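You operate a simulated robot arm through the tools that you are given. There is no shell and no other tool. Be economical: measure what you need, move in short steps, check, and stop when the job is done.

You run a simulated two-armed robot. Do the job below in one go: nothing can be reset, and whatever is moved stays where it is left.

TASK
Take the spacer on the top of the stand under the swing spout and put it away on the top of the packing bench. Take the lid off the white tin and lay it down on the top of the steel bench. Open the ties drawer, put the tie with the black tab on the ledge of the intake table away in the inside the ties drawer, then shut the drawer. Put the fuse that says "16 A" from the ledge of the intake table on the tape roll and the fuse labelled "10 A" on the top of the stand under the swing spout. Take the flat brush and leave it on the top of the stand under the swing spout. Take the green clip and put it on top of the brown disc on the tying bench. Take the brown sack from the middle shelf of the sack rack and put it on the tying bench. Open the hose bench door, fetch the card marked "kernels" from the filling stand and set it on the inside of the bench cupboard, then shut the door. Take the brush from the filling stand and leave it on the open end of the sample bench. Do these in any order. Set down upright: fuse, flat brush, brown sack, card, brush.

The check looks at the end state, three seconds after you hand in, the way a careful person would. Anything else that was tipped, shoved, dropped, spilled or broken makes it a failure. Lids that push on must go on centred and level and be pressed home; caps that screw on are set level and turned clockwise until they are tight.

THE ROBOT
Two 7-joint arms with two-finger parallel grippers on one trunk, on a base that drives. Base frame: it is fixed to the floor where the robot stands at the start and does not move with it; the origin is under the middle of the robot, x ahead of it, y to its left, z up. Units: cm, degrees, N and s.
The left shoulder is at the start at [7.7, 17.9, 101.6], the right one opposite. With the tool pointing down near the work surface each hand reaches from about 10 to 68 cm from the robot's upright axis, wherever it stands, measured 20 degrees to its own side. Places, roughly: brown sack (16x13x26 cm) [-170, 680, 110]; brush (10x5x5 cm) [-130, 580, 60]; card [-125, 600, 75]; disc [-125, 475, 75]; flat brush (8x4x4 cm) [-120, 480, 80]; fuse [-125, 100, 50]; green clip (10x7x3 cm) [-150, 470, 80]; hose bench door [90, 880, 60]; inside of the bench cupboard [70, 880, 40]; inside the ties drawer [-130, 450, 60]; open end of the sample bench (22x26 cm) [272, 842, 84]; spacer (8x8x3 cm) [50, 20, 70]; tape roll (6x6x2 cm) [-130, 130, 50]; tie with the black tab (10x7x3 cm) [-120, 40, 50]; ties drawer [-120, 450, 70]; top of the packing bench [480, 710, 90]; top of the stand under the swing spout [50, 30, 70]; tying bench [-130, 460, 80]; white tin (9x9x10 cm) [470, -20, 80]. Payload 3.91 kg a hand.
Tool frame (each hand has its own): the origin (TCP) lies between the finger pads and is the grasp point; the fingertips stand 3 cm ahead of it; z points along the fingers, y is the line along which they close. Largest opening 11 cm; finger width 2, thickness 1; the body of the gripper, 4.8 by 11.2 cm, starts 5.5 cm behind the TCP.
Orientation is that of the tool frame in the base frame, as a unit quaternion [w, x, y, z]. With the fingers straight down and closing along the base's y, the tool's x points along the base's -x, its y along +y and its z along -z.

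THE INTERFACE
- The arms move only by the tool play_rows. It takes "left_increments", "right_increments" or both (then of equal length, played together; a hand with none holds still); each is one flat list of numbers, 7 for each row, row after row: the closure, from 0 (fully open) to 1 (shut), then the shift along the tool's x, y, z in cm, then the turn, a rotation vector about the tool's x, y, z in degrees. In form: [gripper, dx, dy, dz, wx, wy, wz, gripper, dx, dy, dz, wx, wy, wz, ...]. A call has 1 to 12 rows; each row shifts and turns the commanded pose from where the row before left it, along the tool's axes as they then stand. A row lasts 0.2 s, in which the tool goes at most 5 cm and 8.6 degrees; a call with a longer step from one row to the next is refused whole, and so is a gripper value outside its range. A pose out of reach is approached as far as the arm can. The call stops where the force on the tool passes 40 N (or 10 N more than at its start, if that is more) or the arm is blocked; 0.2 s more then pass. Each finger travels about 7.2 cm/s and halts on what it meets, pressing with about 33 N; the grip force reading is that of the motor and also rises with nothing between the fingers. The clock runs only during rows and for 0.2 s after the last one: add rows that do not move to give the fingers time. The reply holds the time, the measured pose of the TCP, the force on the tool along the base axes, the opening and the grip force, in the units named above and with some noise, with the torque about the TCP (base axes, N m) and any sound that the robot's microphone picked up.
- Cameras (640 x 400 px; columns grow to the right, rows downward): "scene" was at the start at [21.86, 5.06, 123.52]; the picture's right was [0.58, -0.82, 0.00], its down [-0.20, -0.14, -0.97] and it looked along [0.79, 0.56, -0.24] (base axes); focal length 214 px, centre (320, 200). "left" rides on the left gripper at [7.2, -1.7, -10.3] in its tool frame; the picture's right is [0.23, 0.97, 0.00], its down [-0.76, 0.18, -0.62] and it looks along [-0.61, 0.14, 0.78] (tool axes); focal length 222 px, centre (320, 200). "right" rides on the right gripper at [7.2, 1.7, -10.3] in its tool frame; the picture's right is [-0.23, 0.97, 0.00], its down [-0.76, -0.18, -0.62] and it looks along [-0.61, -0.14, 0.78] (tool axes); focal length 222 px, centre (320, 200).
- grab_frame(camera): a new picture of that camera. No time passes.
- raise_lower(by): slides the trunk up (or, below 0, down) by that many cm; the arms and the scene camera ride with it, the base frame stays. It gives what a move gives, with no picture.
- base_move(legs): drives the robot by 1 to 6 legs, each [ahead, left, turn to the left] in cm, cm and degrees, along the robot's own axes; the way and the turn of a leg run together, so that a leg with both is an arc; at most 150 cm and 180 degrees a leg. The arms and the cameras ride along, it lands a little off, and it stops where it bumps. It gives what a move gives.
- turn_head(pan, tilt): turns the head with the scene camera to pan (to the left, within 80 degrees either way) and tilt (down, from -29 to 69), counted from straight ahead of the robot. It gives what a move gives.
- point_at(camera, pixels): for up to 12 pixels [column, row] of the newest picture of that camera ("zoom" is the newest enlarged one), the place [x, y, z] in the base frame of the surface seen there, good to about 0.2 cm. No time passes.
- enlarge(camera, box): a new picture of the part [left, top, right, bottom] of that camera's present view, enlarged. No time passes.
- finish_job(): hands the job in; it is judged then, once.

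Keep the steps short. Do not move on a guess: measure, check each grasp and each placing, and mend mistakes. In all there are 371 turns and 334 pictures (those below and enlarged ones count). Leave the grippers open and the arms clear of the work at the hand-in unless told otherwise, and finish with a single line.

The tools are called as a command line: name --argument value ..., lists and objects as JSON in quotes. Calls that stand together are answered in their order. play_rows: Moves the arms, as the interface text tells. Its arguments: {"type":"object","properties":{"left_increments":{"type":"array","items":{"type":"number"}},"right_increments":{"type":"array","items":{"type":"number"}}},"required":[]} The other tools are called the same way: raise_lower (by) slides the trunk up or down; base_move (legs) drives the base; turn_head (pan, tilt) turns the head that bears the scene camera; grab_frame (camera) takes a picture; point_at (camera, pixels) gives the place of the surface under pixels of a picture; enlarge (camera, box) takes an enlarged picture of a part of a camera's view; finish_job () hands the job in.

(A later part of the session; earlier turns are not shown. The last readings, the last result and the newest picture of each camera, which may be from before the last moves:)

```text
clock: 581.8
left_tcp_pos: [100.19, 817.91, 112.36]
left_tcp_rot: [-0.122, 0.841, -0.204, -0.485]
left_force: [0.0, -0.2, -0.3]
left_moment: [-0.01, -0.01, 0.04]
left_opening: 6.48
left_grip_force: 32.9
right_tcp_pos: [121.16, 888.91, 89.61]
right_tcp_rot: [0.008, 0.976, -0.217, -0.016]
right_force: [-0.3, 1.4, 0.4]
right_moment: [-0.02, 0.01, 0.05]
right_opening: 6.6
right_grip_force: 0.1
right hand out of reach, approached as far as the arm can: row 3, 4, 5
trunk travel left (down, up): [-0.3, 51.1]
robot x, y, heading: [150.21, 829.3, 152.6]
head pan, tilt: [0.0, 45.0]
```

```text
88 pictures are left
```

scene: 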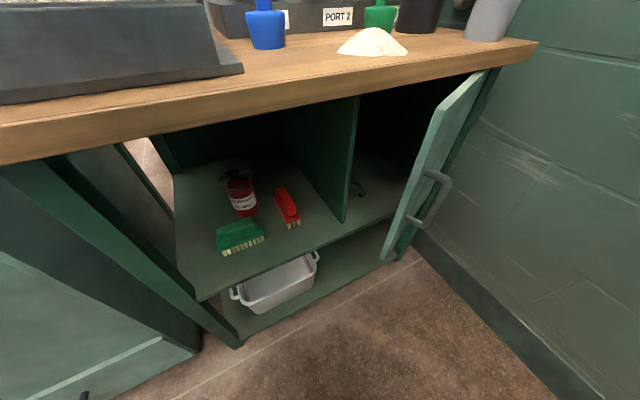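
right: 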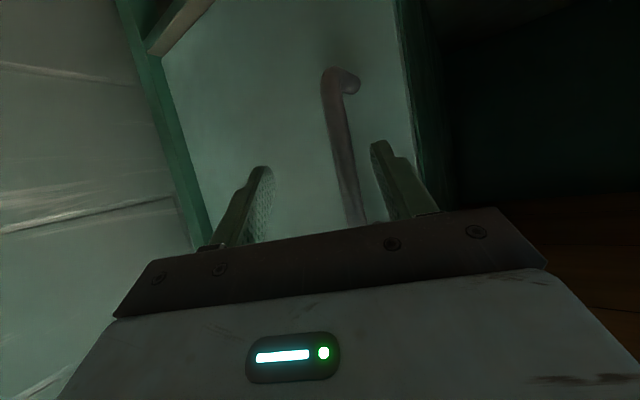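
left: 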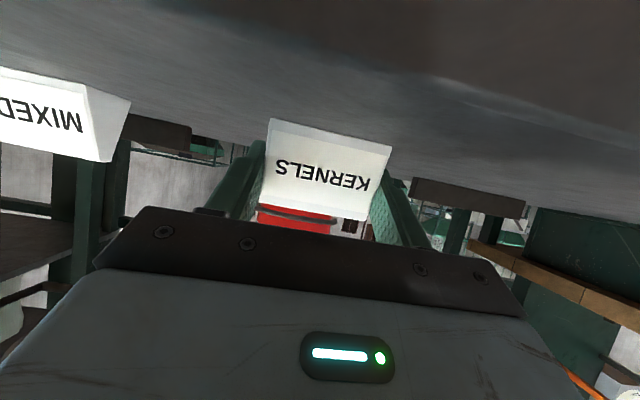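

I measure the opening, the inside, and the small thing on its floor; then move the right hand inward.

enlarge --camera "scene" --box '[310, 70, 510, 270]'

point_at --camera "zoom" --pixels '[[160, 235], [145, 230], [190, 250], [220, 220], [250, 180], [260, 330], [330, 60], [160, 270], [230, 270], [130, 290], [330, 260]]'

play_rows --right_increments '[0.4, 3.5, 2.9, 0, 0, 0, 0, 0.4, 3.5, 2.9, 0, 0, 0, 0, 0.4, 3.5, 2.9, 0, 0, 0, 0, 0.4, 3.5, 2.9, 0, 0, 0, 0, 0.4, 3.5, 2.8, 0, 0, 0, 0]'

```text
2.00 times, centred on (410, 170) of scene
```

zoom: 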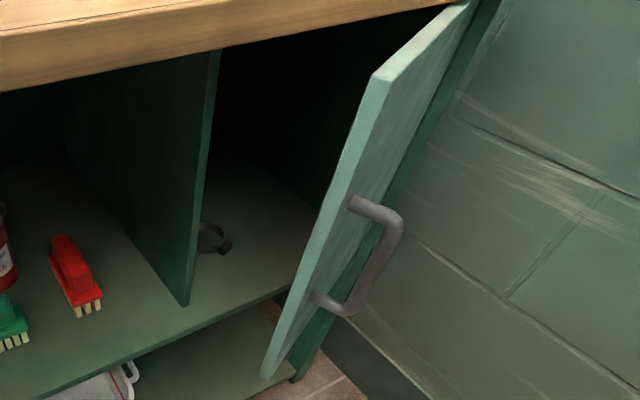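

```text
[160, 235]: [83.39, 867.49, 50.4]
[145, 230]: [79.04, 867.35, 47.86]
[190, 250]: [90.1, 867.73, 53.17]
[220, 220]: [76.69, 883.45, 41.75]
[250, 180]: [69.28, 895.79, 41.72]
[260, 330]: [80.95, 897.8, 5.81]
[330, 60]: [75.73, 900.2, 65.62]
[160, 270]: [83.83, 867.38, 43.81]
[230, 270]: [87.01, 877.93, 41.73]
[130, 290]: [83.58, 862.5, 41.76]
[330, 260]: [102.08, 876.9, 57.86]
```

```text
clock: 583.0
left_tcp_pos: [100.29, 818.01, 112.31]
left_tcp_rot: [-0.123, 0.841, -0.205, -0.485]
left_force: [0.0, -0.6, -0.3]
left_moment: [-0.02, -0.03, -0.02]
left_opening: 6.51
left_grip_force: 32.6
right_tcp_pos: [130.59, 868.27, 89.63]
right_tcp_rot: [0.006, 0.976, -0.219, -0.018]
right_force: [-0.1, 0.1, 0.8]
right_moment: [0.01, -0.04, 0.0]
right_opening: 6.6
right_grip_force: 0.0
trunk travel left (down, up): [-0.3, 51.1]
robot x, y, heading: [150.03, 829.3, 152.2]
head pan, tilt: [0.0, 45.0]
```

The opening is still too narrow for the hand, so I push the door wider from its inner side: right hand closed, to just inside the free edge, then down.

play_rows --right_increments '[1, -4, 2.1, 0, 0, 0, 0, 1, -4, 2.1, 0, 0, 0, 0, 1, -4, 2.1, 0, 0, 0, 0, 1, -4, 2.1, 0, 0, 0, 0, 1, -4, 2.1, 0, 0, 0, 0, 1, -3.8, 2.1, 0, 0, 0, 0]'

grab_frame --camera "scene"

grab_frame --camera "right"

```text
clock: 584.4
left_tcp_pos: [100.23, 818.05, 112.37]
left_tcp_rot: [-0.122, 0.842, -0.205, -0.485]
left_force: [-0.2, -0.3, -0.4]
left_moment: [-0.02, 0.02, 0.0]
left_opening: 6.46
left_grip_force: 33.2
right_tcp_pos: [109.99, 870.92, 87.87]
right_tcp_rot: [0.007, 0.975, -0.22, -0.018]
right_force: [-0.5, 0.3, 0.6]
right_moment: [-0.01, 0.0, 0.02]
right_opening: 0.0
right_grip_force: 33.4
right hand out of reach, approached as far as the arm can: row 5, 6
trunk travel left (down, up): [-0.3, 51.1]
robot x, y, heading: [150.12, 829.33, 152.4]
head pan, tilt: [0.0, 45.0]
```

```text
86 pictures are left
```

scene: 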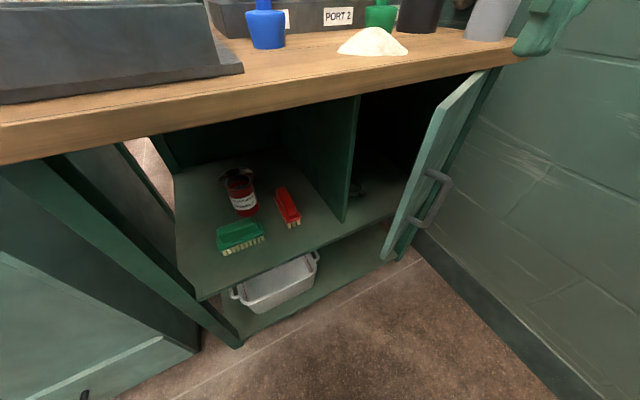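

```text
85 pictures are left
```

right: 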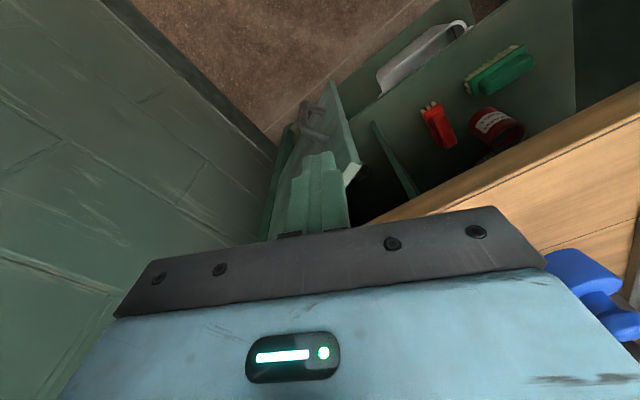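

I measure the door's top edge in the right picture.

point_at --camera "right" --pixels '[[335, 85], [345, 120], [357, 160], [325, 100], [350, 175], [375, 125], [400, 180], [310, 120]]'

```text
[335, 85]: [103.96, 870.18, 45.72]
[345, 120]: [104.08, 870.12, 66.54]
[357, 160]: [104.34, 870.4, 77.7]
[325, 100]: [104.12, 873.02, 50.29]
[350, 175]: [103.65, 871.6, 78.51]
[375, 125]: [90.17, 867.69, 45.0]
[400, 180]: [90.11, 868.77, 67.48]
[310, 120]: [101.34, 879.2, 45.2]
```

Door edge at (104.2,870.2), top z 78. I move the base 8.5 ahead and 3 left to bring the right hand to the door's inner side.

base_move --legs '[[8.5, 0, 0], [0, 3, 0]]'

grab_frame --camera "right"

point_at --camera "right" --pixels '[[275, 100], [285, 130], [295, 165], [300, 180], [320, 175], [350, 175]]'

```text
clock: 586.0
left_tcp_pos: [91.27, 819.08, 112.38]
left_tcp_rot: [-0.122, 0.842, -0.204, -0.485]
left_force: [0.3, -0.5, 0.2]
left_moment: [-0.02, 0.02, 0.01]
left_opening: 6.47
left_grip_force: 32.9
right_tcp_pos: [100.97, 872.05, 87.98]
right_tcp_rot: [0.007, 0.976, -0.218, -0.018]
right_force: [-0.3, 0.4, -0.2]
right_moment: [-0.03, -0.01, 0.04]
right_opening: 0.01
right_grip_force: 33.2
trunk travel left (down, up): [-0.3, 51.1]
robot x, y, heading: [141.11, 830.67, 152.9]
head pan, tilt: [0.0, 45.0]
```

```text
84 pictures are left
```

right: 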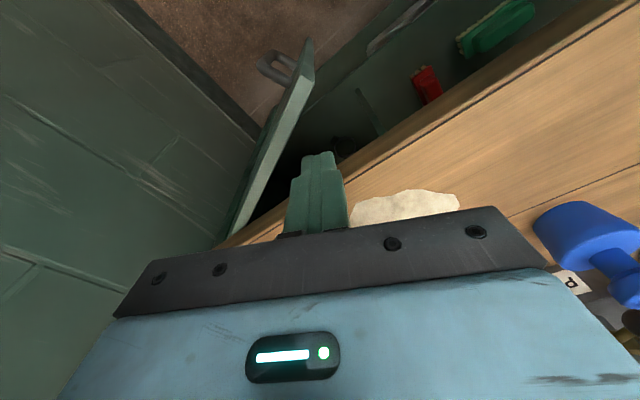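

```text
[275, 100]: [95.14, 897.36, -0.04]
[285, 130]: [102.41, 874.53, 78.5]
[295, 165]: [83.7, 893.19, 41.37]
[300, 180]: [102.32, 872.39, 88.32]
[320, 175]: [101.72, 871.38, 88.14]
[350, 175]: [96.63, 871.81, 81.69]
```

The fingers are right between door and bench edge. I lower 9.2 and push the door outward along its arc.

play_rows --right_increments '[1, 0, 0, 4.6, 0, 0, 0, 1, 0, 0, 4.5, 0, 0, 0, 1, 1.9, -2.43, 0, 0, 0, 0, 1, 1.9, -2.44, 0, 0, 0, 0, 1, 1.3, -2.8, 0, 0, 0, 0, 1, 1.33, -2.8, 0, 0, 0, 0, 1, 0.7, -3.05, 0, 0, 0, 0, 1, 0.67, -3.05, 0, 0, 0, 0, 1, 0, -3.1, 0, 0, 0, 0, 1, -0.06, -3.2, 0, 0, 0, 0]'

grab_frame --camera "right"

grab_frame --camera "scene"

```text
clock: 587.7
left_tcp_pos: [91.38, 818.97, 112.42]
left_tcp_rot: [-0.122, 0.841, -0.204, -0.486]
left_force: [0.1, 0.1, 0.1]
left_moment: [-0.01, -0.01, -0.03]
left_opening: 6.47
left_grip_force: 33.5
right_tcp_pos: [113.61, 881.85, 78.75]
right_tcp_rot: [0.006, 0.976, -0.217, -0.021]
right_force: [6.0, -4.6, 12.6]
right_moment: [0.07, -0.22, -0.13]
right_opening: 0.0
right_grip_force: 32.9
trunk travel left (down, up): [-0.3, 51.1]
robot x, y, heading: [141.58, 830.66, 152.6]
head pan, tilt: [0.0, 45.0]
stopped in row 8 (right hand): the force on the tool passed its limit at 41 N (the readings are from after the stop); the commanded pose is now the measured one
```

```text
83 pictures are left
```

right: 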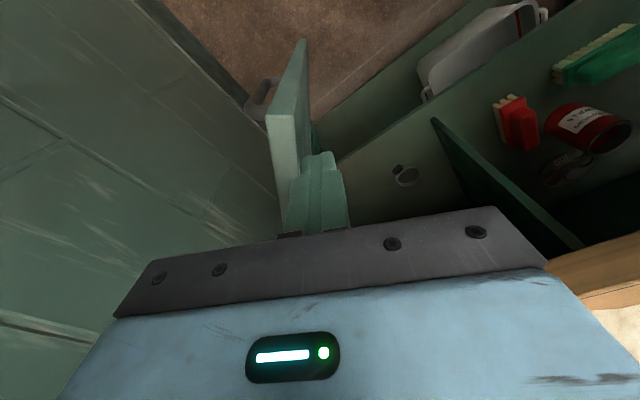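

```text
82 pictures are left
```

scene: 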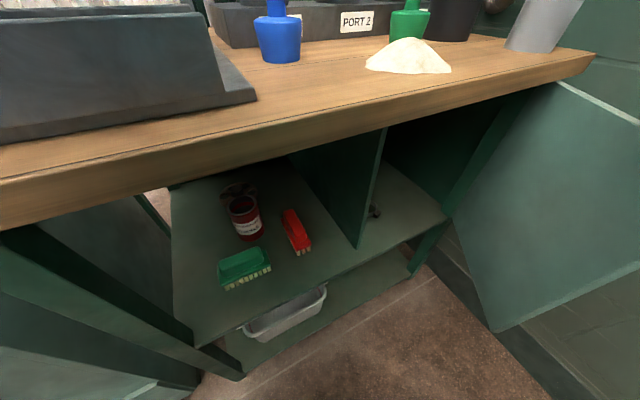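

The door is wide open. I lift and tuck the right hand, then shift the base 15 to the right.

play_rows --right_increments '[1, 0.5, 0.5, -4, 0, 0, 0, 1, 0, 0, -4.5, 0, 0, 0, 1, 3, 2, -3, 0, 0, 0, 1, 3.5, 2, -2, 0, 0, 0, 1, 3.5, 2, 0, 0, 0, 0, 0.5, 2.5, 2, 0, 0, 0, 0]'

base_move --legs '[[0, -15, 0]]'

grab_frame --camera "scene"

```text
clock: 589.1
left_tcp_pos: [91.28, 819.17, 112.48]
left_tcp_rot: [-0.122, 0.842, -0.204, -0.485]
left_force: [0.4, -0.4, -0.2]
left_moment: [0.04, -0.01, -0.01]
left_opening: 6.51
left_grip_force: 33.0
right_tcp_pos: [122.19, 868.53, 91.69]
right_tcp_rot: [0.007, 0.976, -0.217, -0.019]
right_force: [-0.5, -0.2, 0.6]
right_moment: [-0.02, 0.01, 0.01]
right_opening: 5.34
right_grip_force: 0.3
trunk travel left (down, up): [-0.3, 51.1]
robot x, y, heading: [141.49, 830.49, 152.5]
head pan, tilt: [0.0, 45.0]
```

```text
clock: 591.1
left_tcp_pos: [98.2, 832.57, 112.47]
left_tcp_rot: [-0.123, 0.842, -0.205, -0.485]
left_force: [-0.4, 0.3, -0.4]
left_moment: [-0.02, -0.01, 0.01]
left_opening: 6.49
left_grip_force: 32.6
right_tcp_pos: [129.13, 882.02, 91.86]
right_tcp_rot: [0.006, 0.976, -0.216, -0.021]
right_force: [0.4, -0.1, 0.3]
right_moment: [0.05, -0.04, 0.0]
right_opening: 5.5
right_grip_force: 0.0
trunk travel left (down, up): [-0.3, 51.1]
robot x, y, heading: [148.21, 844.63, 152.7]
head pan, tilt: [0.0, 45.0]
```

```text
81 pictures are left
```

scene: 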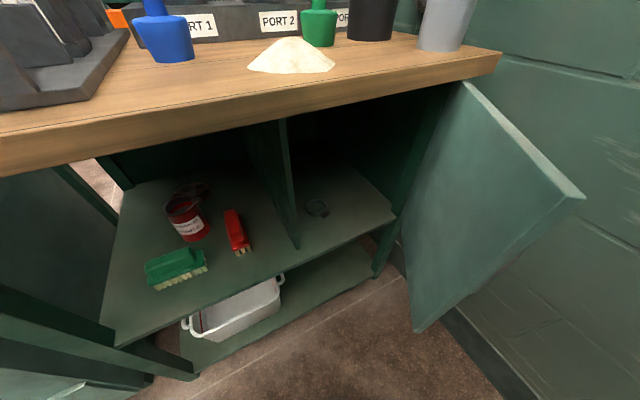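

I measure spots on the cupboard floor.

point_at --camera "scene" --pixels '[[317, 208], [350, 215], [360, 225], [340, 235], [300, 245], [390, 212], [330, 190], [365, 195], [380, 220], [415, 330]]'

```text
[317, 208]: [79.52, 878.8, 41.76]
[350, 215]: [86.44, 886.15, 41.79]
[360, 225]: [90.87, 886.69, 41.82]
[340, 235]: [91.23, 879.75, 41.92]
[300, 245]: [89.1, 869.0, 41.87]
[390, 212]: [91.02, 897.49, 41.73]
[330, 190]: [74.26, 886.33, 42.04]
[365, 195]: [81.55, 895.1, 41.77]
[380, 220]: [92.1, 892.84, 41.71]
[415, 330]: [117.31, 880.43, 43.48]
```

I back the base 23, then bring the left hand low and forward (in free space), to drive it in afterwards.

base_move --legs '[[-23, 0, 0]]'

play_rows --left_increments '[1, 2.5, -2, 3.4, 0, 0, 0, 1, 2.5, -2, 3.4, 0, 0, 0, 1, 2.5, -2, 3.4, 0, 0, 0, 1, 2.5, -2, 3.4, 0, 0, 0, 1, 2.5, -2, 3.4, 0, 0, 0, 1, 2.5, -2, 3.4, 0, 0, 0, 1, 2.5, -2, 3.4, 0, 0, 0, 1, 2.5, -2, 3.4, 0, 0, 0, 1, 2.5, -2, 3.4, 0, 0, 0]'

grab_frame --camera "scene"

```text
clock: 592.8
left_tcp_pos: [118.41, 822.07, 112.43]
left_tcp_rot: [-0.124, 0.841, -0.207, -0.484]
left_force: [0.1, -0.2, -0.2]
left_moment: [0.03, -0.03, 0.0]
left_opening: 6.52
left_grip_force: 32.9
right_tcp_pos: [149.48, 871.46, 91.93]
right_tcp_rot: [0.006, 0.976, -0.218, -0.02]
right_force: [-0.5, 0.7, 0.5]
right_moment: [0.02, 0.01, 0.04]
right_opening: 5.47
right_grip_force: 0.1
trunk travel left (down, up): [-0.3, 51.1]
robot x, y, heading: [168.63, 833.8, 152.5]
head pan, tilt: [0.0, 45.0]
```

```text
clock: 594.8
left_tcp_pos: [112.97, 844.42, 79.76]
left_tcp_rot: [-0.134, 0.841, -0.19, -0.488]
left_force: [0.7, 0.2, 0.1]
left_moment: [-0.01, -0.01, 0.04]
left_opening: 6.48
left_grip_force: 33.3
right_tcp_pos: [149.83, 871.71, 91.87]
right_tcp_rot: [0.003, 0.977, -0.214, -0.015]
right_force: [-0.2, -1.4, -0.5]
right_moment: [0.02, 0.01, 0.02]
right_opening: 5.48
right_grip_force: 0.0
trunk travel left (down, up): [-0.3, 51.1]
robot x, y, heading: [168.42, 833.5, 152.6]
head pan, tilt: [0.0, 45.0]
stopped in row 9 (right hand): the force on the tool passed its limit at 64 N (the readings are from after the stop); the commanded pose is now the measured one
```

```text
80 pictures are left
```

scene: 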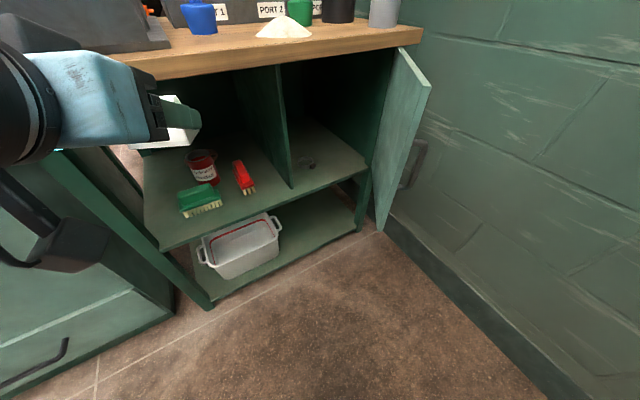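

My left arm touched the right hand. I move the right hand outward and up, then continue.

play_rows --right_increments '[0.5, 0, -3, -3, 0, 0, 0, 0.5, 0, -4, -2, 0, 0, 0, 0.5, 0, -4, -2, 0, 0, 0, 0.5, 0, -4, 0, 0, 0, 0, 0.5, 0, -4, 0, 0, 0, 0]'

play_rows --left_increments '[1, 2.5, -1.9, 3.4, 0, 0, 0, 1, 2.5, -1.9, 3.4, 0, 0, 0, 1, 2.5, -1.9, 3.4, 0, 0, 0, 1, 2.5, -1.9, 3.4, 0, 0, 0, 1, 2.5, -1.9, 3.4, 0, 0, 0, 1, 2.5, -1.9, 3.4, 0, 0, 0, 1, 2.5, -1.9, 3.4, 0, 0, 0]'

grab_frame --camera "scene"

```text
clock: 596.0
left_tcp_pos: [112.83, 844.37, 79.61]
left_tcp_rot: [-0.134, 0.842, -0.189, -0.487]
left_force: [0.4, -1.0, 1.1]
left_moment: [-0.02, 0.0, 0.03]
left_opening: 6.46
left_grip_force: 32.8
right_tcp_pos: [156.78, 888.06, 96.82]
right_tcp_rot: [0.002, 0.976, -0.215, -0.016]
right_force: [0.3, 0.2, 0.8]
right_moment: [-0.04, 0.02, -0.02]
right_opening: 5.5
right_grip_force: 0.1
right hand out of reach, approached as far as the arm can: row 5
trunk travel left (down, up): [-0.3, 51.1]
robot x, y, heading: [168.01, 833.55, 152.5]
head pan, tilt: [0.0, 45.0]
```

```text
clock: 597.6
left_tcp_pos: [106.07, 853.96, 59.9]
left_tcp_rot: [-0.133, 0.842, -0.188, -0.487]
left_force: [0.3, 0.1, -0.5]
left_moment: [-0.02, -0.01, -0.02]
left_opening: 6.46
left_grip_force: 33.0
left hand out of reach, approached as far as the arm can: row 4, 5, 6, 7
right_tcp_pos: [156.77, 887.94, 96.86]
right_tcp_rot: [0.003, 0.976, -0.216, -0.016]
right_force: [0.5, 0.6, 0.2]
right_moment: [0.02, 0.0, 0.0]
right_opening: 5.49
right_grip_force: 0.0
trunk travel left (down, up): [-0.3, 51.1]
robot x, y, heading: [168.35, 833.74, 152.5]
head pan, tilt: [0.0, 45.0]
```

```text
79 pictures are left
```

scene: 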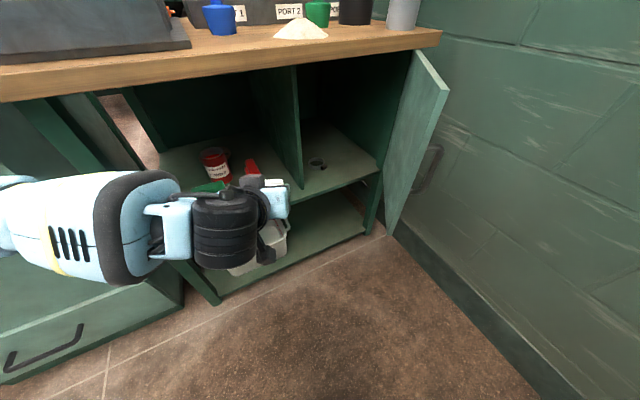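

I test going straight down from here.

play_rows --left_increments '[1, 2.6, 0, 1.5, 0, 0, 0, 1, 2.6, 0, 1.5, 0, 0, 0, 1, 2.6, 0, 1.5, 0, 0, 0, 1, 2.6, 0, 1.5, 0, 0, 0, 1, 2.6, 0, 1.5, 0, 0, 0]'

```text
clock: 598.8
left_tcp_pos: [105.97, 853.16, 45.1]
left_tcp_rot: [-0.134, 0.843, -0.188, -0.486]
left_force: [0.7, -0.6, 1.1]
left_moment: [0.0, 0.0, 0.04]
left_opening: 6.46
left_grip_force: 32.7
left hand out of reach, approached as far as the arm can: row 4, 5
right_tcp_pos: [156.75, 887.87, 96.87]
right_tcp_rot: [0.002, 0.976, -0.215, -0.015]
right_force: [0.0, -0.6, -0.2]
right_moment: [0.01, -0.01, 0.01]
right_opening: 5.5
right_grip_force: 0.0
trunk travel left (down, up): [-0.3, 51.1]
robot x, y, heading: [168.47, 833.73, 152.5]
head pan, tilt: [0.0, 45.0]
```

Reached z 45. I tuck the right hand up and slightly in, lift 1.5, and turn the base 12° right so the hand points into the cupboard.

play_rows --right_increments '[0.5, 0, 1, -4, 0, 0, 0, 0.5, 0, 2, -4, 0, 0, 0, 0.5, 0, 3, -4, 0, 0, 0]'

raise_lower --by 1.5

base_move --legs '[[0, 0, -12]]'

grab_frame --camera "scene"

```text
clock: 599.6
left_tcp_pos: [105.97, 853.1, 45.13]
left_tcp_rot: [-0.134, 0.842, -0.189, -0.487]
left_force: [0.1, 0.6, -0.2]
left_moment: [-0.04, -0.01, 0.01]
left_opening: 6.46
left_grip_force: 33.5
right_tcp_pos: [152.45, 882.49, 99.71]
right_tcp_rot: [0.003, 0.976, -0.216, -0.016]
right_force: [0.6, -0.1, -0.5]
right_moment: [0.05, 0.01, 0.01]
right_opening: 5.51
right_grip_force: 0.1
right hand out of reach, approached as far as the arm can: row 1, 2, 3
trunk travel left (down, up): [-0.3, 51.1]
robot x, y, heading: [168.45, 833.67, 152.7]
head pan, tilt: [0.0, 45.0]
```

```text
clock: 600.2
left_tcp_pos: [105.94, 853.08, 46.67]
left_tcp_rot: [-0.132, 0.843, -0.188, -0.487]
left_force: [0.0, -0.7, 0.1]
left_moment: [0.02, 0.0, -0.01]
left_opening: 6.49
left_grip_force: 32.9
right_tcp_pos: [152.49, 882.3, 100.74]
right_tcp_rot: [0.003, 0.977, -0.214, -0.017]
right_force: [-0.6, -0.3, 0.2]
right_moment: [-0.01, -0.03, -0.03]
right_opening: 5.52
right_grip_force: 0.1
trunk travel left (down, up): [-1.8, 49.6]
robot x, y, heading: [168.65, 833.45, 152.3]
head pan, tilt: [0.0, 45.0]
```

```text
clock: 601.4
left_tcp_pos: [111.57, 865.71, 46.64]
left_tcp_rot: [-0.184, 0.818, -0.277, -0.47]
left_force: [0.3, 0.1, -0.3]
left_moment: [-0.05, -0.05, 0.01]
left_opening: 6.49
left_grip_force: 32.9
right_tcp_pos: [163.24, 884.56, 100.7]
right_tcp_rot: [0.001, 0.948, -0.317, -0.017]
right_force: [-0.9, 0.0, 0.3]
right_moment: [0.0, 0.0, -0.01]
right_opening: 5.51
right_grip_force: 0.1
trunk travel left (down, up): [-1.8, 49.6]
robot x, y, heading: [168.42, 833.66, 140.0]
head pan, tilt: [0.0, 45.0]
```

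```text
78 pictures are left
```

scene: 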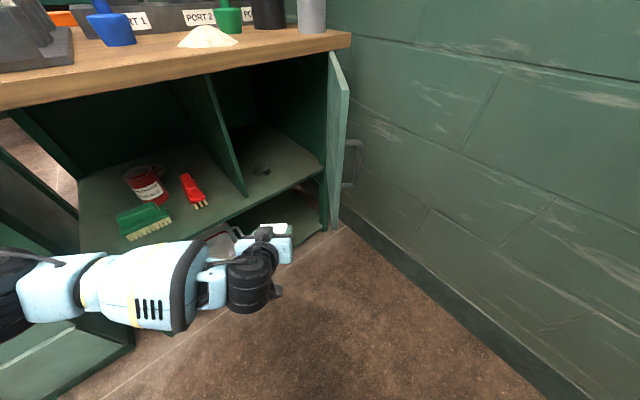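

I go left 3 and ahead 16, then check.

base_move --legs '[[0, 3, 0], [16, 0, 0]]'

grab_frame --camera "left"

grab_frame --camera "scene"

```text
clock: 603.4
left_tcp_pos: [97.3, 873.56, 46.62]
left_tcp_rot: [-0.183, 0.819, -0.276, -0.469]
left_force: [0.5, -1.0, -0.3]
left_moment: [0.01, 0.03, 0.01]
left_opening: 6.5
left_grip_force: 33.3
right_tcp_pos: [148.76, 892.47, 100.66]
right_tcp_rot: [0.001, 0.948, -0.317, -0.017]
right_force: [-0.6, -0.3, 0.0]
right_moment: [-0.03, -0.01, -0.01]
right_opening: 5.5
right_grip_force: 0.0
trunk travel left (down, up): [-1.8, 49.6]
robot x, y, heading: [154.2, 841.52, 140.4]
head pan, tilt: [0.0, 45.0]
```

```text
77 pictures are left
```

left: 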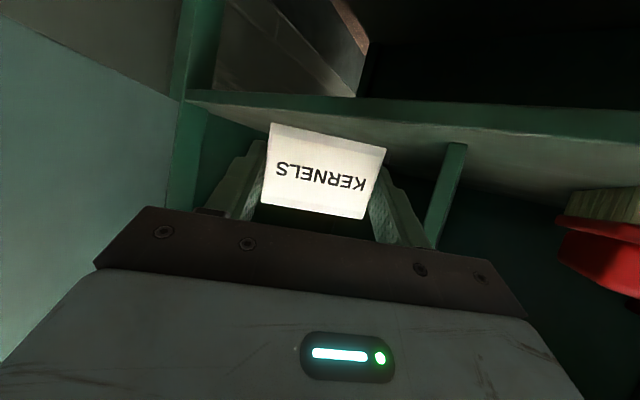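

```text
76 pictures are left
```

scene: 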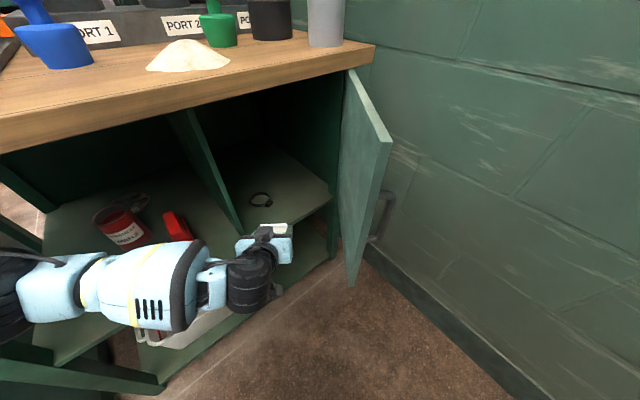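

Centred in the opening. 10.5 cm more ahead.

base_move --legs '[[10.5, 0, 0]]'

grab_frame --camera "left"

grab_frame --camera "scene"

```text
clock: 604.5
left_tcp_pos: [89.36, 880.28, 46.6]
left_tcp_rot: [-0.184, 0.818, -0.277, -0.469]
left_force: [0.8, 0.2, -0.5]
left_moment: [0.02, 0.01, -0.01]
left_opening: 6.49
left_grip_force: 33.2
right_tcp_pos: [140.74, 899.18, 100.64]
right_tcp_rot: [0.0, 0.948, -0.317, -0.017]
right_force: [0.1, 0.3, -0.1]
right_moment: [0.01, -0.01, 0.01]
right_opening: 5.5
right_grip_force: 0.1
trunk travel left (down, up): [-1.8, 49.6]
robot x, y, heading: [146.17, 848.01, 140.3]
head pan, tilt: [0.0, 45.0]
```

```text
75 pictures are left
```

left: 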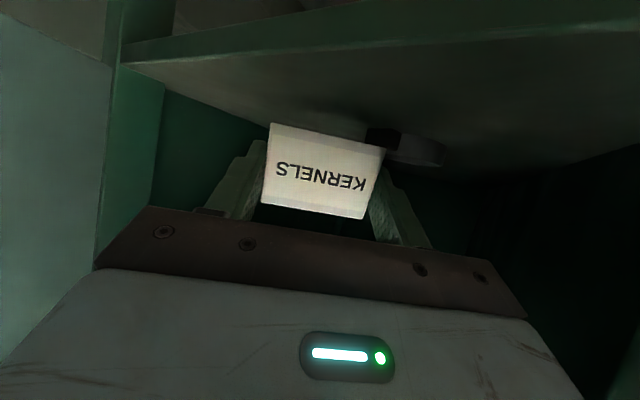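

```text
74 pictures are left
```

scene: 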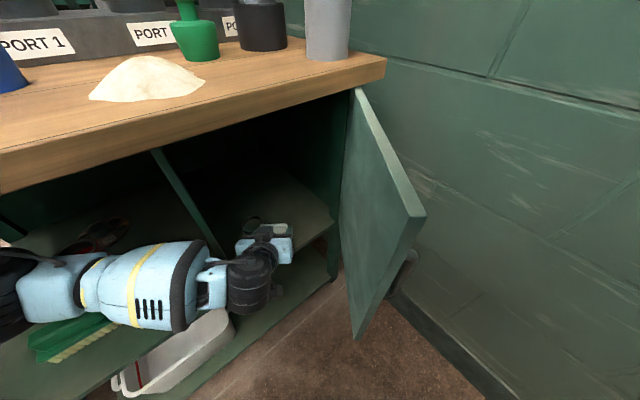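

The card is inside, beside the ring. I lower with the trunk 1.7 and a little with the arm.

raise_lower --by -1.7

play_rows --left_increments '[1, 0.2, 0, 0.1, 0, 0, 0, 1, 0.2, 0, 0.1, 0, 0, 0, 1, 0, 0, 0, 0, 0, 0]'

grab_frame --camera "left"

```text
clock: 605.2
left_tcp_pos: [89.33, 880.27, 45.04]
left_tcp_rot: [-0.183, 0.818, -0.275, -0.47]
left_force: [0.5, 1.0, -0.1]
left_moment: [0.0, -0.02, 0.02]
left_opening: 6.49
left_grip_force: 33.1
right_tcp_pos: [140.89, 899.22, 99.16]
right_tcp_rot: [0.0, 0.948, -0.317, -0.017]
right_force: [-0.4, -0.3, -0.8]
right_moment: [-0.06, 0.01, 0.02]
right_opening: 5.5
right_grip_force: 0.0
trunk travel left (down, up): [-0.1, 51.3]
robot x, y, heading: [146.21, 848.31, 140.3]
head pan, tilt: [0.0, 45.0]
```

```text
clock: 606.0
left_tcp_pos: [89.25, 880.25, 44.68]
left_tcp_rot: [-0.185, 0.817, -0.276, -0.471]
left_force: [1.8, -0.5, 7.1]
left_moment: [-0.19, 0.12, -0.01]
left_opening: 6.51
left_grip_force: 32.7
right_tcp_pos: [140.83, 899.22, 99.07]
right_tcp_rot: [0.002, 0.949, -0.316, -0.017]
right_force: [-0.2, 0.1, -0.8]
right_moment: [-0.01, 0.0, -0.01]
right_opening: 5.51
right_grip_force: 0.0
trunk travel left (down, up): [-0.1, 51.3]
robot x, y, heading: [146.17, 848.16, 140.3]
head pan, tilt: [0.0, 45.0]
```

```text
73 pictures are left
```

left: 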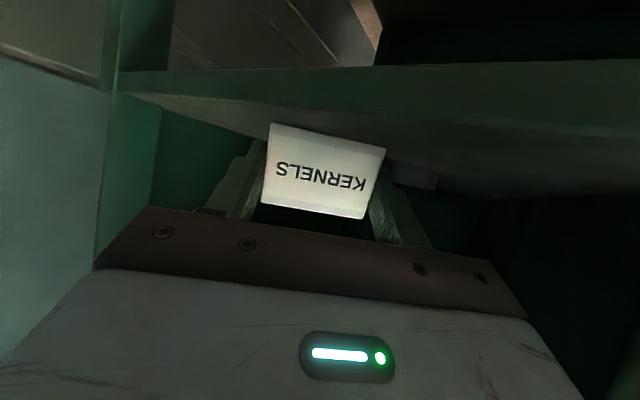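

It touches the floor (7 N). I open slightly and back straight out with the base.

play_rows --left_increments '[0.3, 0, 0, 0, 0, 0, 0, 0.22, 0, 0, 0, 0, 0, 0, 0.22, 0, 0, 0, 0, 0, 0]'

raise_lower --by 0.6

base_move --legs '[[-14, 0, 0]]'

grab_frame --camera "left"

enlarge --camera "scene" --box '[180, 120, 380, 280]'

```text
clock: 606.8
left_tcp_pos: [89.34, 880.2, 44.44]
left_tcp_rot: [-0.185, 0.818, -0.276, -0.47]
left_force: [1.0, 0.2, -0.1]
left_moment: [0.01, 0.0, 0.01]
left_opening: 8.56
left_grip_force: 0.1
right_tcp_pos: [140.71, 899.19, 99.04]
right_tcp_rot: [0.001, 0.949, -0.316, -0.017]
right_force: [0.4, -0.2, -0.2]
right_moment: [-0.03, 0.01, 0.0]
right_opening: 5.51
right_grip_force: 0.1
trunk travel left (down, up): [-0.1, 51.3]
robot x, y, heading: [146.24, 848.04, 140.3]
head pan, tilt: [0.0, 45.0]
```

```text
clock: 607.3
left_tcp_pos: [89.16, 880.26, 45.23]
left_tcp_rot: [-0.183, 0.818, -0.275, -0.47]
left_force: [0.1, -0.1, 0.4]
left_moment: [0.02, 0.03, 0.01]
left_opening: 8.56
left_grip_force: 0.0
right_tcp_pos: [140.86, 899.15, 99.74]
right_tcp_rot: [0.001, 0.948, -0.316, -0.017]
right_force: [0.4, 0.2, 0.8]
right_moment: [0.02, 0.02, 0.0]
right_opening: 5.51
right_grip_force: 0.0
trunk travel left (down, up): [-0.7, 50.7]
robot x, y, heading: [146.26, 848.13, 140.3]
head pan, tilt: [0.0, 45.0]
```

```text
clock: 608.7
left_tcp_pos: [99.81, 871.68, 45.3]
left_tcp_rot: [-0.185, 0.817, -0.277, -0.47]
left_force: [0.0, -0.4, 0.2]
left_moment: [-0.02, 0.03, -0.03]
left_opening: 8.57
left_grip_force: 0.1
right_tcp_pos: [151.32, 890.43, 99.66]
right_tcp_rot: [0.001, 0.949, -0.316, -0.016]
right_force: [-0.2, 0.1, 0.5]
right_moment: [-0.01, 0.02, 0.0]
right_opening: 5.5
right_grip_force: 0.0
trunk travel left (down, up): [-0.7, 50.7]
robot x, y, heading: [156.67, 839.63, 140.4]
head pan, tilt: [0.0, 45.0]
```

```text
72 pictures are left
```

left: 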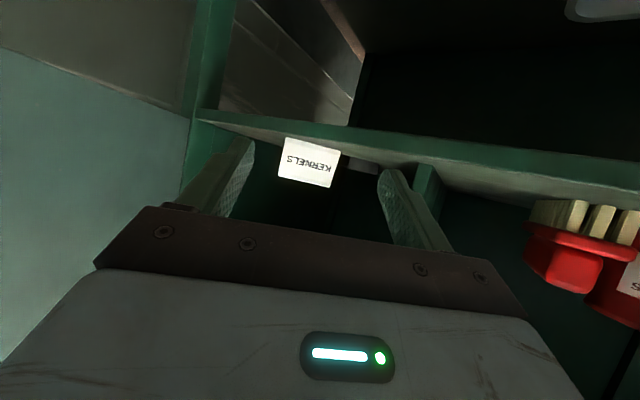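

```text
2.50 times, centred on (280, 200) of scene
```

zoom: 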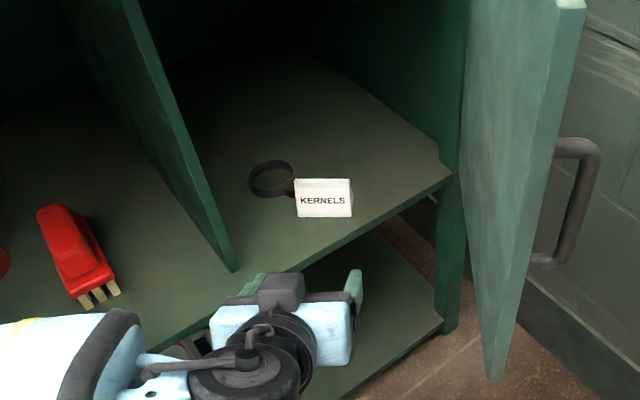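

The card stands inside. I check that it clears the door plane (door inner face ≈ x 90.4).

point_at --camera "zoom" --pixels '[[298, 215], [350, 217], [325, 215], [325, 182], [350, 183], [270, 180], [355, 200], [236, 270], [450, 175], [340, 232]]'

```text
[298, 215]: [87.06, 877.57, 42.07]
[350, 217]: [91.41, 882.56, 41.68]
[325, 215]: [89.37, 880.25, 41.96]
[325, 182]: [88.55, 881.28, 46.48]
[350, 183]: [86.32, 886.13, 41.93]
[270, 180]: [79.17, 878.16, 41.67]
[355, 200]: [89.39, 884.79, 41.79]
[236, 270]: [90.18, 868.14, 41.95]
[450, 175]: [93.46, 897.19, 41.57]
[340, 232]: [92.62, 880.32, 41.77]
```

Its right corner (x≈91.3) would meet the door. I close the fingers and push it ~3 cm deeper by driving 13.5 ahead.

play_rows --left_increments '[1, 0, 0, 0, 0, 0, 0, 1, 0, 0, 0, 0, 0, 0, 1, 0, 0, 0, 0, 0, 0, 1, 0, 0, 0, 0, 0, 0]'

base_move --legs '[[13.8, 0, 0]]'

base_move --legs '[[-16, 0, 0]]'

enlarge --camera "scene" --box '[180, 120, 380, 280]'

point_at --camera "zoom" --pixels '[[285, 205], [305, 205], [320, 205], [335, 205], [345, 205], [350, 200], [310, 190], [330, 190]]'

```text
clock: 609.7
left_tcp_pos: [99.77, 871.7, 45.11]
left_tcp_rot: [-0.184, 0.818, -0.277, -0.47]
left_force: [-0.2, -0.1, -0.3]
left_moment: [-0.01, 0.01, 0.03]
left_opening: 0.01
left_grip_force: 33.2
right_tcp_pos: [151.36, 890.46, 99.68]
right_tcp_rot: [0.001, 0.948, -0.318, -0.017]
right_force: [-0.9, 0.3, 0.2]
right_moment: [0.0, 0.0, 0.01]
right_opening: 5.5
right_grip_force: 0.1
trunk travel left (down, up): [-0.7, 50.7]
robot x, y, heading: [156.7, 839.31, 140.5]
head pan, tilt: [0.0, 45.0]
```

```text
clock: 611.0
left_tcp_pos: [89.41, 880.23, 45.15]
left_tcp_rot: [-0.184, 0.818, -0.277, -0.469]
left_force: [-0.8, 0.3, 1.0]
left_moment: [-0.01, -0.02, -0.01]
left_opening: 0.0
left_grip_force: 33.1
right_tcp_pos: [140.79, 899.1, 99.7]
right_tcp_rot: [0.001, 0.949, -0.316, -0.017]
right_force: [-0.1, 0.3, -0.1]
right_moment: [-0.01, -0.03, -0.02]
right_opening: 5.49
right_grip_force: 0.1
trunk travel left (down, up): [-0.7, 50.7]
robot x, y, heading: [145.86, 848.31, 140.3]
head pan, tilt: [0.0, 45.0]
```

```text
clock: 612.4
left_tcp_pos: [101.53, 870.26, 45.12]
left_tcp_rot: [-0.184, 0.818, -0.277, -0.47]
left_force: [0.0, -0.1, -0.6]
left_moment: [0.01, 0.01, -0.03]
left_opening: 0.0
left_grip_force: 33.0
right_tcp_pos: [153.11, 889.12, 99.75]
right_tcp_rot: [0.001, 0.948, -0.319, -0.016]
right_force: [0.5, 0.3, 0.0]
right_moment: [0.03, 0.03, -0.01]
right_opening: 5.51
right_grip_force: 0.0
trunk travel left (down, up): [-0.7, 50.7]
robot x, y, heading: [158.51, 838.1, 139.9]
head pan, tilt: [0.0, 45.0]
```

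```text
2.50 times, centred on (280, 200) of scene
```

zoom: 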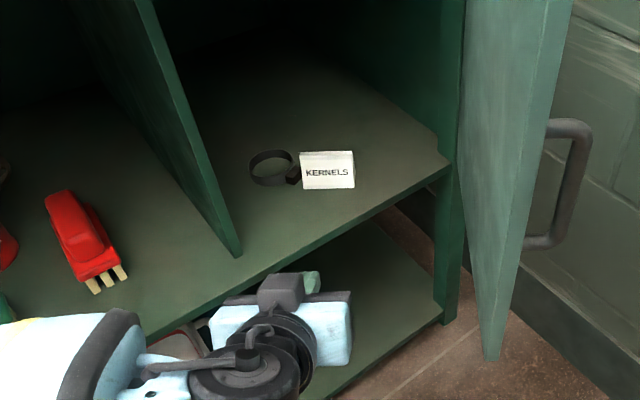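

```text
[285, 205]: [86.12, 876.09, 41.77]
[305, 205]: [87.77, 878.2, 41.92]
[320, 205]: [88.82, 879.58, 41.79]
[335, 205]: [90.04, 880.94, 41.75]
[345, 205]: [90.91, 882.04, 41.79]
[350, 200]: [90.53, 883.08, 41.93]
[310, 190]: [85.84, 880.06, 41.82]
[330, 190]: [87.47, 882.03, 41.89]
```

The card is now clear of the door (≈0.9 cm). To shut the door I bring the right hand (closed) to its outer side: back 10, then extend and lower the right hand.

base_move --legs '[[-12, 0, 0]]'

play_rows --right_increments '[1, -3, 2.5, 2, 0, 0, 0, 1, -3, 2.5, 3, 0, 0, 0, 1, -3, 2.5, 3, 0, 0, 0, 1, -3, 2.5, 3, 0, 0, 0, 1, -2, 2.5, 3, 0, 0, 0, 1, 0, 2, 4, 0, 0, 0, 1, 0, 0, 4, 0, 0, 0]'

grab_frame --camera "scene"

```text
clock: 613.6
left_tcp_pos: [110.64, 862.93, 45.08]
left_tcp_rot: [-0.184, 0.817, -0.278, -0.47]
left_force: [0.2, 0.2, 0.3]
left_moment: [0.03, -0.01, 0.02]
left_opening: 0.01
left_grip_force: 33.2
right_tcp_pos: [162.13, 881.52, 99.7]
right_tcp_rot: [0.002, 0.948, -0.319, -0.017]
right_force: [0.2, -0.7, -0.2]
right_moment: [0.03, 0.0, -0.01]
right_opening: 5.51
right_grip_force: 0.0
trunk travel left (down, up): [-0.7, 50.7]
robot x, y, heading: [167.75, 830.66, 139.9]
head pan, tilt: [0.0, 45.0]
```

```text
clock: 615.2
left_tcp_pos: [110.59, 862.78, 45.21]
left_tcp_rot: [-0.184, 0.818, -0.278, -0.469]
left_force: [0.3, 0.7, 0.0]
left_moment: [0.0, 0.02, 0.0]
left_opening: 0.02
left_grip_force: 32.8
right_tcp_pos: [141.49, 878.87, 78.3]
right_tcp_rot: [0.001, 0.948, -0.319, -0.016]
right_force: [0.2, -0.4, 0.3]
right_moment: [0.03, 0.02, -0.01]
right_opening: 0.0
right_grip_force: 32.9
trunk travel left (down, up): [-0.7, 50.7]
robot x, y, heading: [167.36, 830.26, 140.2]
head pan, tilt: [0.0, 45.0]
```

```text
69 pictures are left
```

scene: 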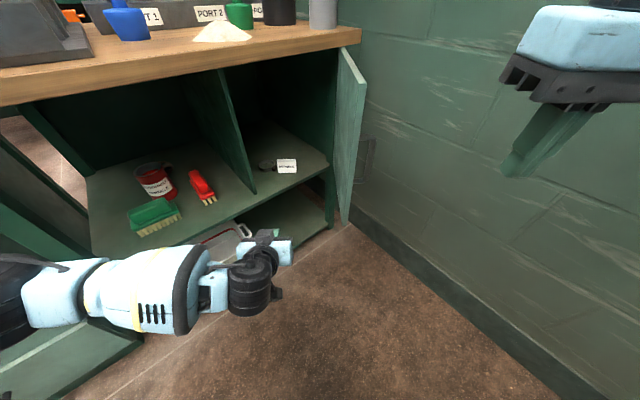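

I lift the left hand up and out of the way, and lower the right hand 5 more.

play_rows --left_increments '[1, -2.86, 1.82, -3.23, 0, 0, 0, 1, -2.86, 1.82, -3.23, 0, 0, 0, 1, -2.86, 1.82, -3.23, 0, 0, 0, 1, -2.86, 1.82, -3.23, 0, 0, 0, 1, -2.86, 1.82, -3.23, 0, 0, 0, 1, -2.86, 1.82, -3.23, 0, 0, 0, 1, -2.86, 1.82, -3.23, 0, 0, 0, 1, -2.86, 1.82, -3.23, 0, 0, 0, 1, -2.86, 1.82, -3.23, 0, 0, 0, 1, -2.86, 1.82, -3.23, 0, 0, 0, 1, -2.86, 1.82, -3.23, 0, 0, 0]' --right_increments '[1, 0, 0, 3, 0, 0, 0, 1, 0, 0, 2, 0, 0, 0, 1, 0, 0, 0, 0, 0, 0, 1, 0, 0, 0, 0, 0, 0, 1, 0, 0, 0, 0, 0, 0, 1, 0, 0, 0, 0, 0, 0, 1, 0, 0, 0, 0, 0, 0, 1, 0, 0, 0, 0, 0, 0, 1, 0, 0, 0, 0, 0, 0, 1, 0, 0, 0, 0, 0, 0, 1, 0, 0, 0, 0, 0, 0]'

grab_frame --camera "right"

point_at --camera "scene" --pixels '[[345, 50], [365, 85], [350, 215], [345, 130], [365, 150]]'

```text
clock: 617.6
left_tcp_pos: [107.62, 837.48, 89.62]
left_tcp_rot: [-0.185, 0.818, -0.278, -0.469]
left_force: [0.1, 0.3, -0.8]
left_moment: [0.0, 0.04, -0.01]
left_opening: 0.0
left_grip_force: 33.0
left hand out of reach, approached as far as the arm can: row 6, 7
right_tcp_pos: [141.34, 878.81, 73.32]
right_tcp_rot: [0.001, 0.948, -0.318, -0.016]
right_force: [0.2, 0.2, -0.4]
right_moment: [0.0, 0.02, 0.05]
right_opening: 0.02
right_grip_force: 33.8
trunk travel left (down, up): [-0.7, 50.7]
robot x, y, heading: [167.46, 830.5, 139.9]
head pan, tilt: [0.0, 45.0]
```

```text
68 pictures are left
```

right: 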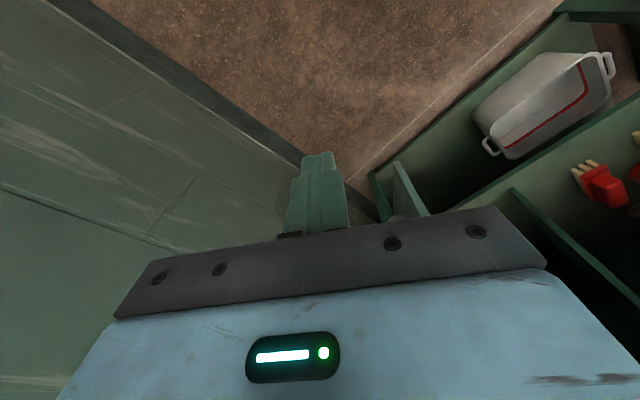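

```text
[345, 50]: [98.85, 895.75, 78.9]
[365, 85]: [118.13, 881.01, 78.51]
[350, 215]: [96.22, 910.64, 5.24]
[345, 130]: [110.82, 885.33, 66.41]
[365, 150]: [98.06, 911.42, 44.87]
```

I raise the left hand further so it clears the bench items, then drive 22 ahead so the right hand gets behind the door.

play_rows --left_increments '[1, -4, 0.5, -2.6, 0, 0, 0, 1, -4, 0.5, -2.6, 0, 0, 0, 1, -4, 0.5, -2.6, 0, 0, 0, 1, -4, 0.5, -2.6, 0, 0, 0, 1, -4, 0.5, -2.6, 0, 0, 0, 1, -4, 0.5, -2.6, 0, 0, 0]'

base_move --legs '[[22, 0, 0]]'

grab_frame --camera "scene"

grab_frame --camera "right"

```text
clock: 619.0
left_tcp_pos: [106.45, 832.8, 117.87]
left_tcp_rot: [-0.184, 0.818, -0.279, -0.469]
left_force: [-0.1, 0.8, 0.1]
left_moment: [0.03, 0.0, -0.01]
left_opening: 0.0
left_grip_force: 32.6
right_tcp_pos: [141.49, 878.82, 73.28]
right_tcp_rot: [0.0, 0.948, -0.318, -0.017]
right_force: [-0.8, 0.7, -0.8]
right_moment: [-0.03, 0.05, 0.01]
right_opening: 0.0
right_grip_force: 32.9
trunk travel left (down, up): [-0.7, 50.7]
robot x, y, heading: [167.25, 830.74, 140.0]
head pan, tilt: [0.0, 45.0]
```

```text
clock: 620.7
left_tcp_pos: [89.68, 846.89, 117.88]
left_tcp_rot: [-0.184, 0.818, -0.278, -0.469]
left_force: [0.3, -0.1, -0.8]
left_moment: [0.02, 0.01, -0.01]
left_opening: 0.0
left_grip_force: 32.5
right_tcp_pos: [124.53, 892.91, 73.16]
right_tcp_rot: [0.001, 0.948, -0.318, -0.017]
right_force: [0.2, 0.0, 0.5]
right_moment: [-0.01, -0.05, 0.01]
right_opening: 0.02
right_grip_force: 32.8
trunk travel left (down, up): [-0.7, 50.7]
robot x, y, heading: [150.5, 844.8, 140.1]
head pan, tilt: [0.0, 45.0]
```

```text
67 pictures are left
```

scene: 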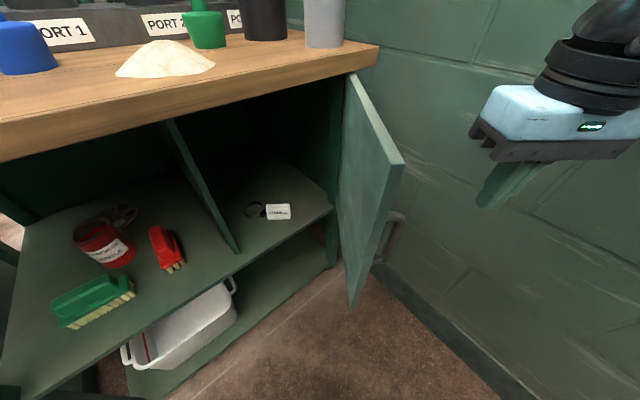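

```text
66 pictures are left
```

right: 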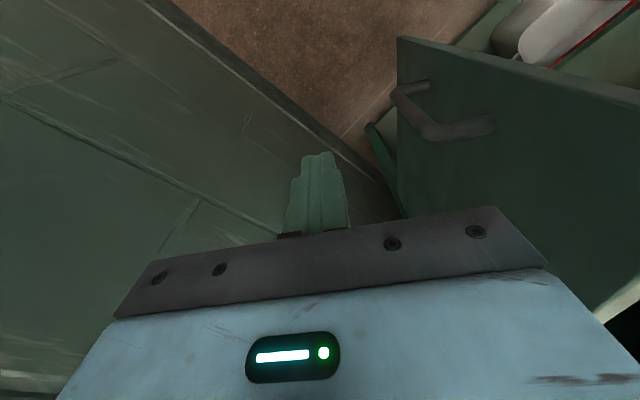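

The right hand stands behind the open door. I raise the trunk 5.6 (so the gripper body clears the bench top), pull the left hand back, and push the door: base left, then turn left.

raise_lower --by 5.4

play_rows --left_increments '[1, 2, 0, -3.4, 0, 0, 0, 1, 2, 0, -3.4, 0, 0, 0, 1, 2, 0, -3.4, 0, 0, 0]'

base_move --legs '[[3.1, 13.1, 0], [0, 7, 0], [0, 0, 12]]'

grab_frame --camera "right"

```text
clock: 621.6
left_tcp_pos: [89.65, 846.76, 123.29]
left_tcp_rot: [-0.184, 0.818, -0.278, -0.469]
left_force: [-0.1, -0.6, 0.1]
left_moment: [0.0, 0.01, -0.01]
left_opening: 0.0
left_grip_force: 32.8
right_tcp_pos: [124.6, 892.79, 78.59]
right_tcp_rot: [0.001, 0.948, -0.318, -0.016]
right_force: [-1.3, 0.6, -0.1]
right_moment: [0.02, 0.01, -0.01]
right_opening: 0.0
right_grip_force: 32.6
trunk travel left (down, up): [-6.1, 45.3]
robot x, y, heading: [150.45, 844.55, 140.3]
head pan, tilt: [0.0, 45.0]
```

```text
clock: 622.5
left_tcp_pos: [99.0, 839.24, 123.31]
left_tcp_rot: [-0.185, 0.817, -0.278, -0.47]
left_force: [0.2, 0.5, 0.7]
left_moment: [0.05, 0.02, -0.02]
left_opening: 0.0
left_grip_force: 33.3
right_tcp_pos: [124.64, 892.84, 78.66]
right_tcp_rot: [0.0, 0.948, -0.318, -0.017]
right_force: [0.4, -0.2, -0.1]
right_moment: [-0.02, 0.01, 0.0]
right_opening: 0.0
right_grip_force: 32.9
trunk travel left (down, up): [-6.1, 45.3]
robot x, y, heading: [150.55, 844.74, 139.9]
head pan, tilt: [0.0, 45.0]
```

```text
clock: 625.9
left_tcp_pos: [86.06, 815.43, 123.14]
left_tcp_rot: [-0.134, 0.842, -0.19, -0.487]
left_force: [0.2, -0.1, 0.5]
left_moment: [0.03, -0.01, 0.0]
left_opening: 0.0
left_grip_force: 33.2
right_tcp_pos: [100.08, 873.23, 78.7]
right_tcp_rot: [0.002, 0.976, -0.217, -0.017]
right_force: [0.0, 0.0, 0.9]
right_moment: [0.02, 0.02, -0.03]
right_opening: 0.02
right_grip_force: 32.9
trunk travel left (down, up): [-6.1, 45.3]
robot x, y, heading: [135.3, 831.47, 152.1]
head pan, tilt: [0.0, 45.0]
```

```text
65 pictures are left
```

right: 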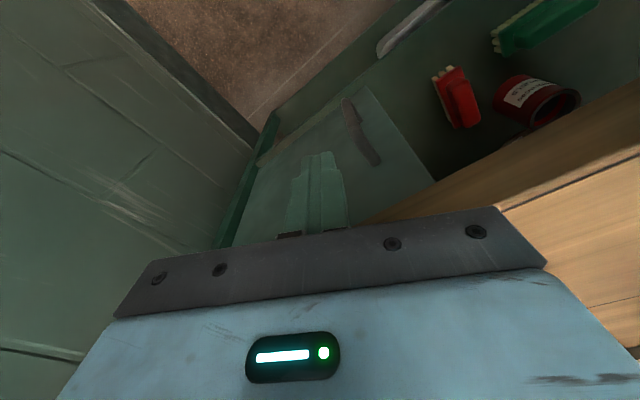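

The door seems shut. I measure its face.

point_at --camera "right" --pixels '[[400, 140], [385, 110], [280, 170], [250, 210], [360, 130], [425, 170], [270, 160]]'

```text
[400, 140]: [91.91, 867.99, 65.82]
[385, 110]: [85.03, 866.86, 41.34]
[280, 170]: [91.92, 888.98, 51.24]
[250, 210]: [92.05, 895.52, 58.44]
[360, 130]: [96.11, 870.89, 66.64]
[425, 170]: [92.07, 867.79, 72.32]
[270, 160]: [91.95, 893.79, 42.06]
```

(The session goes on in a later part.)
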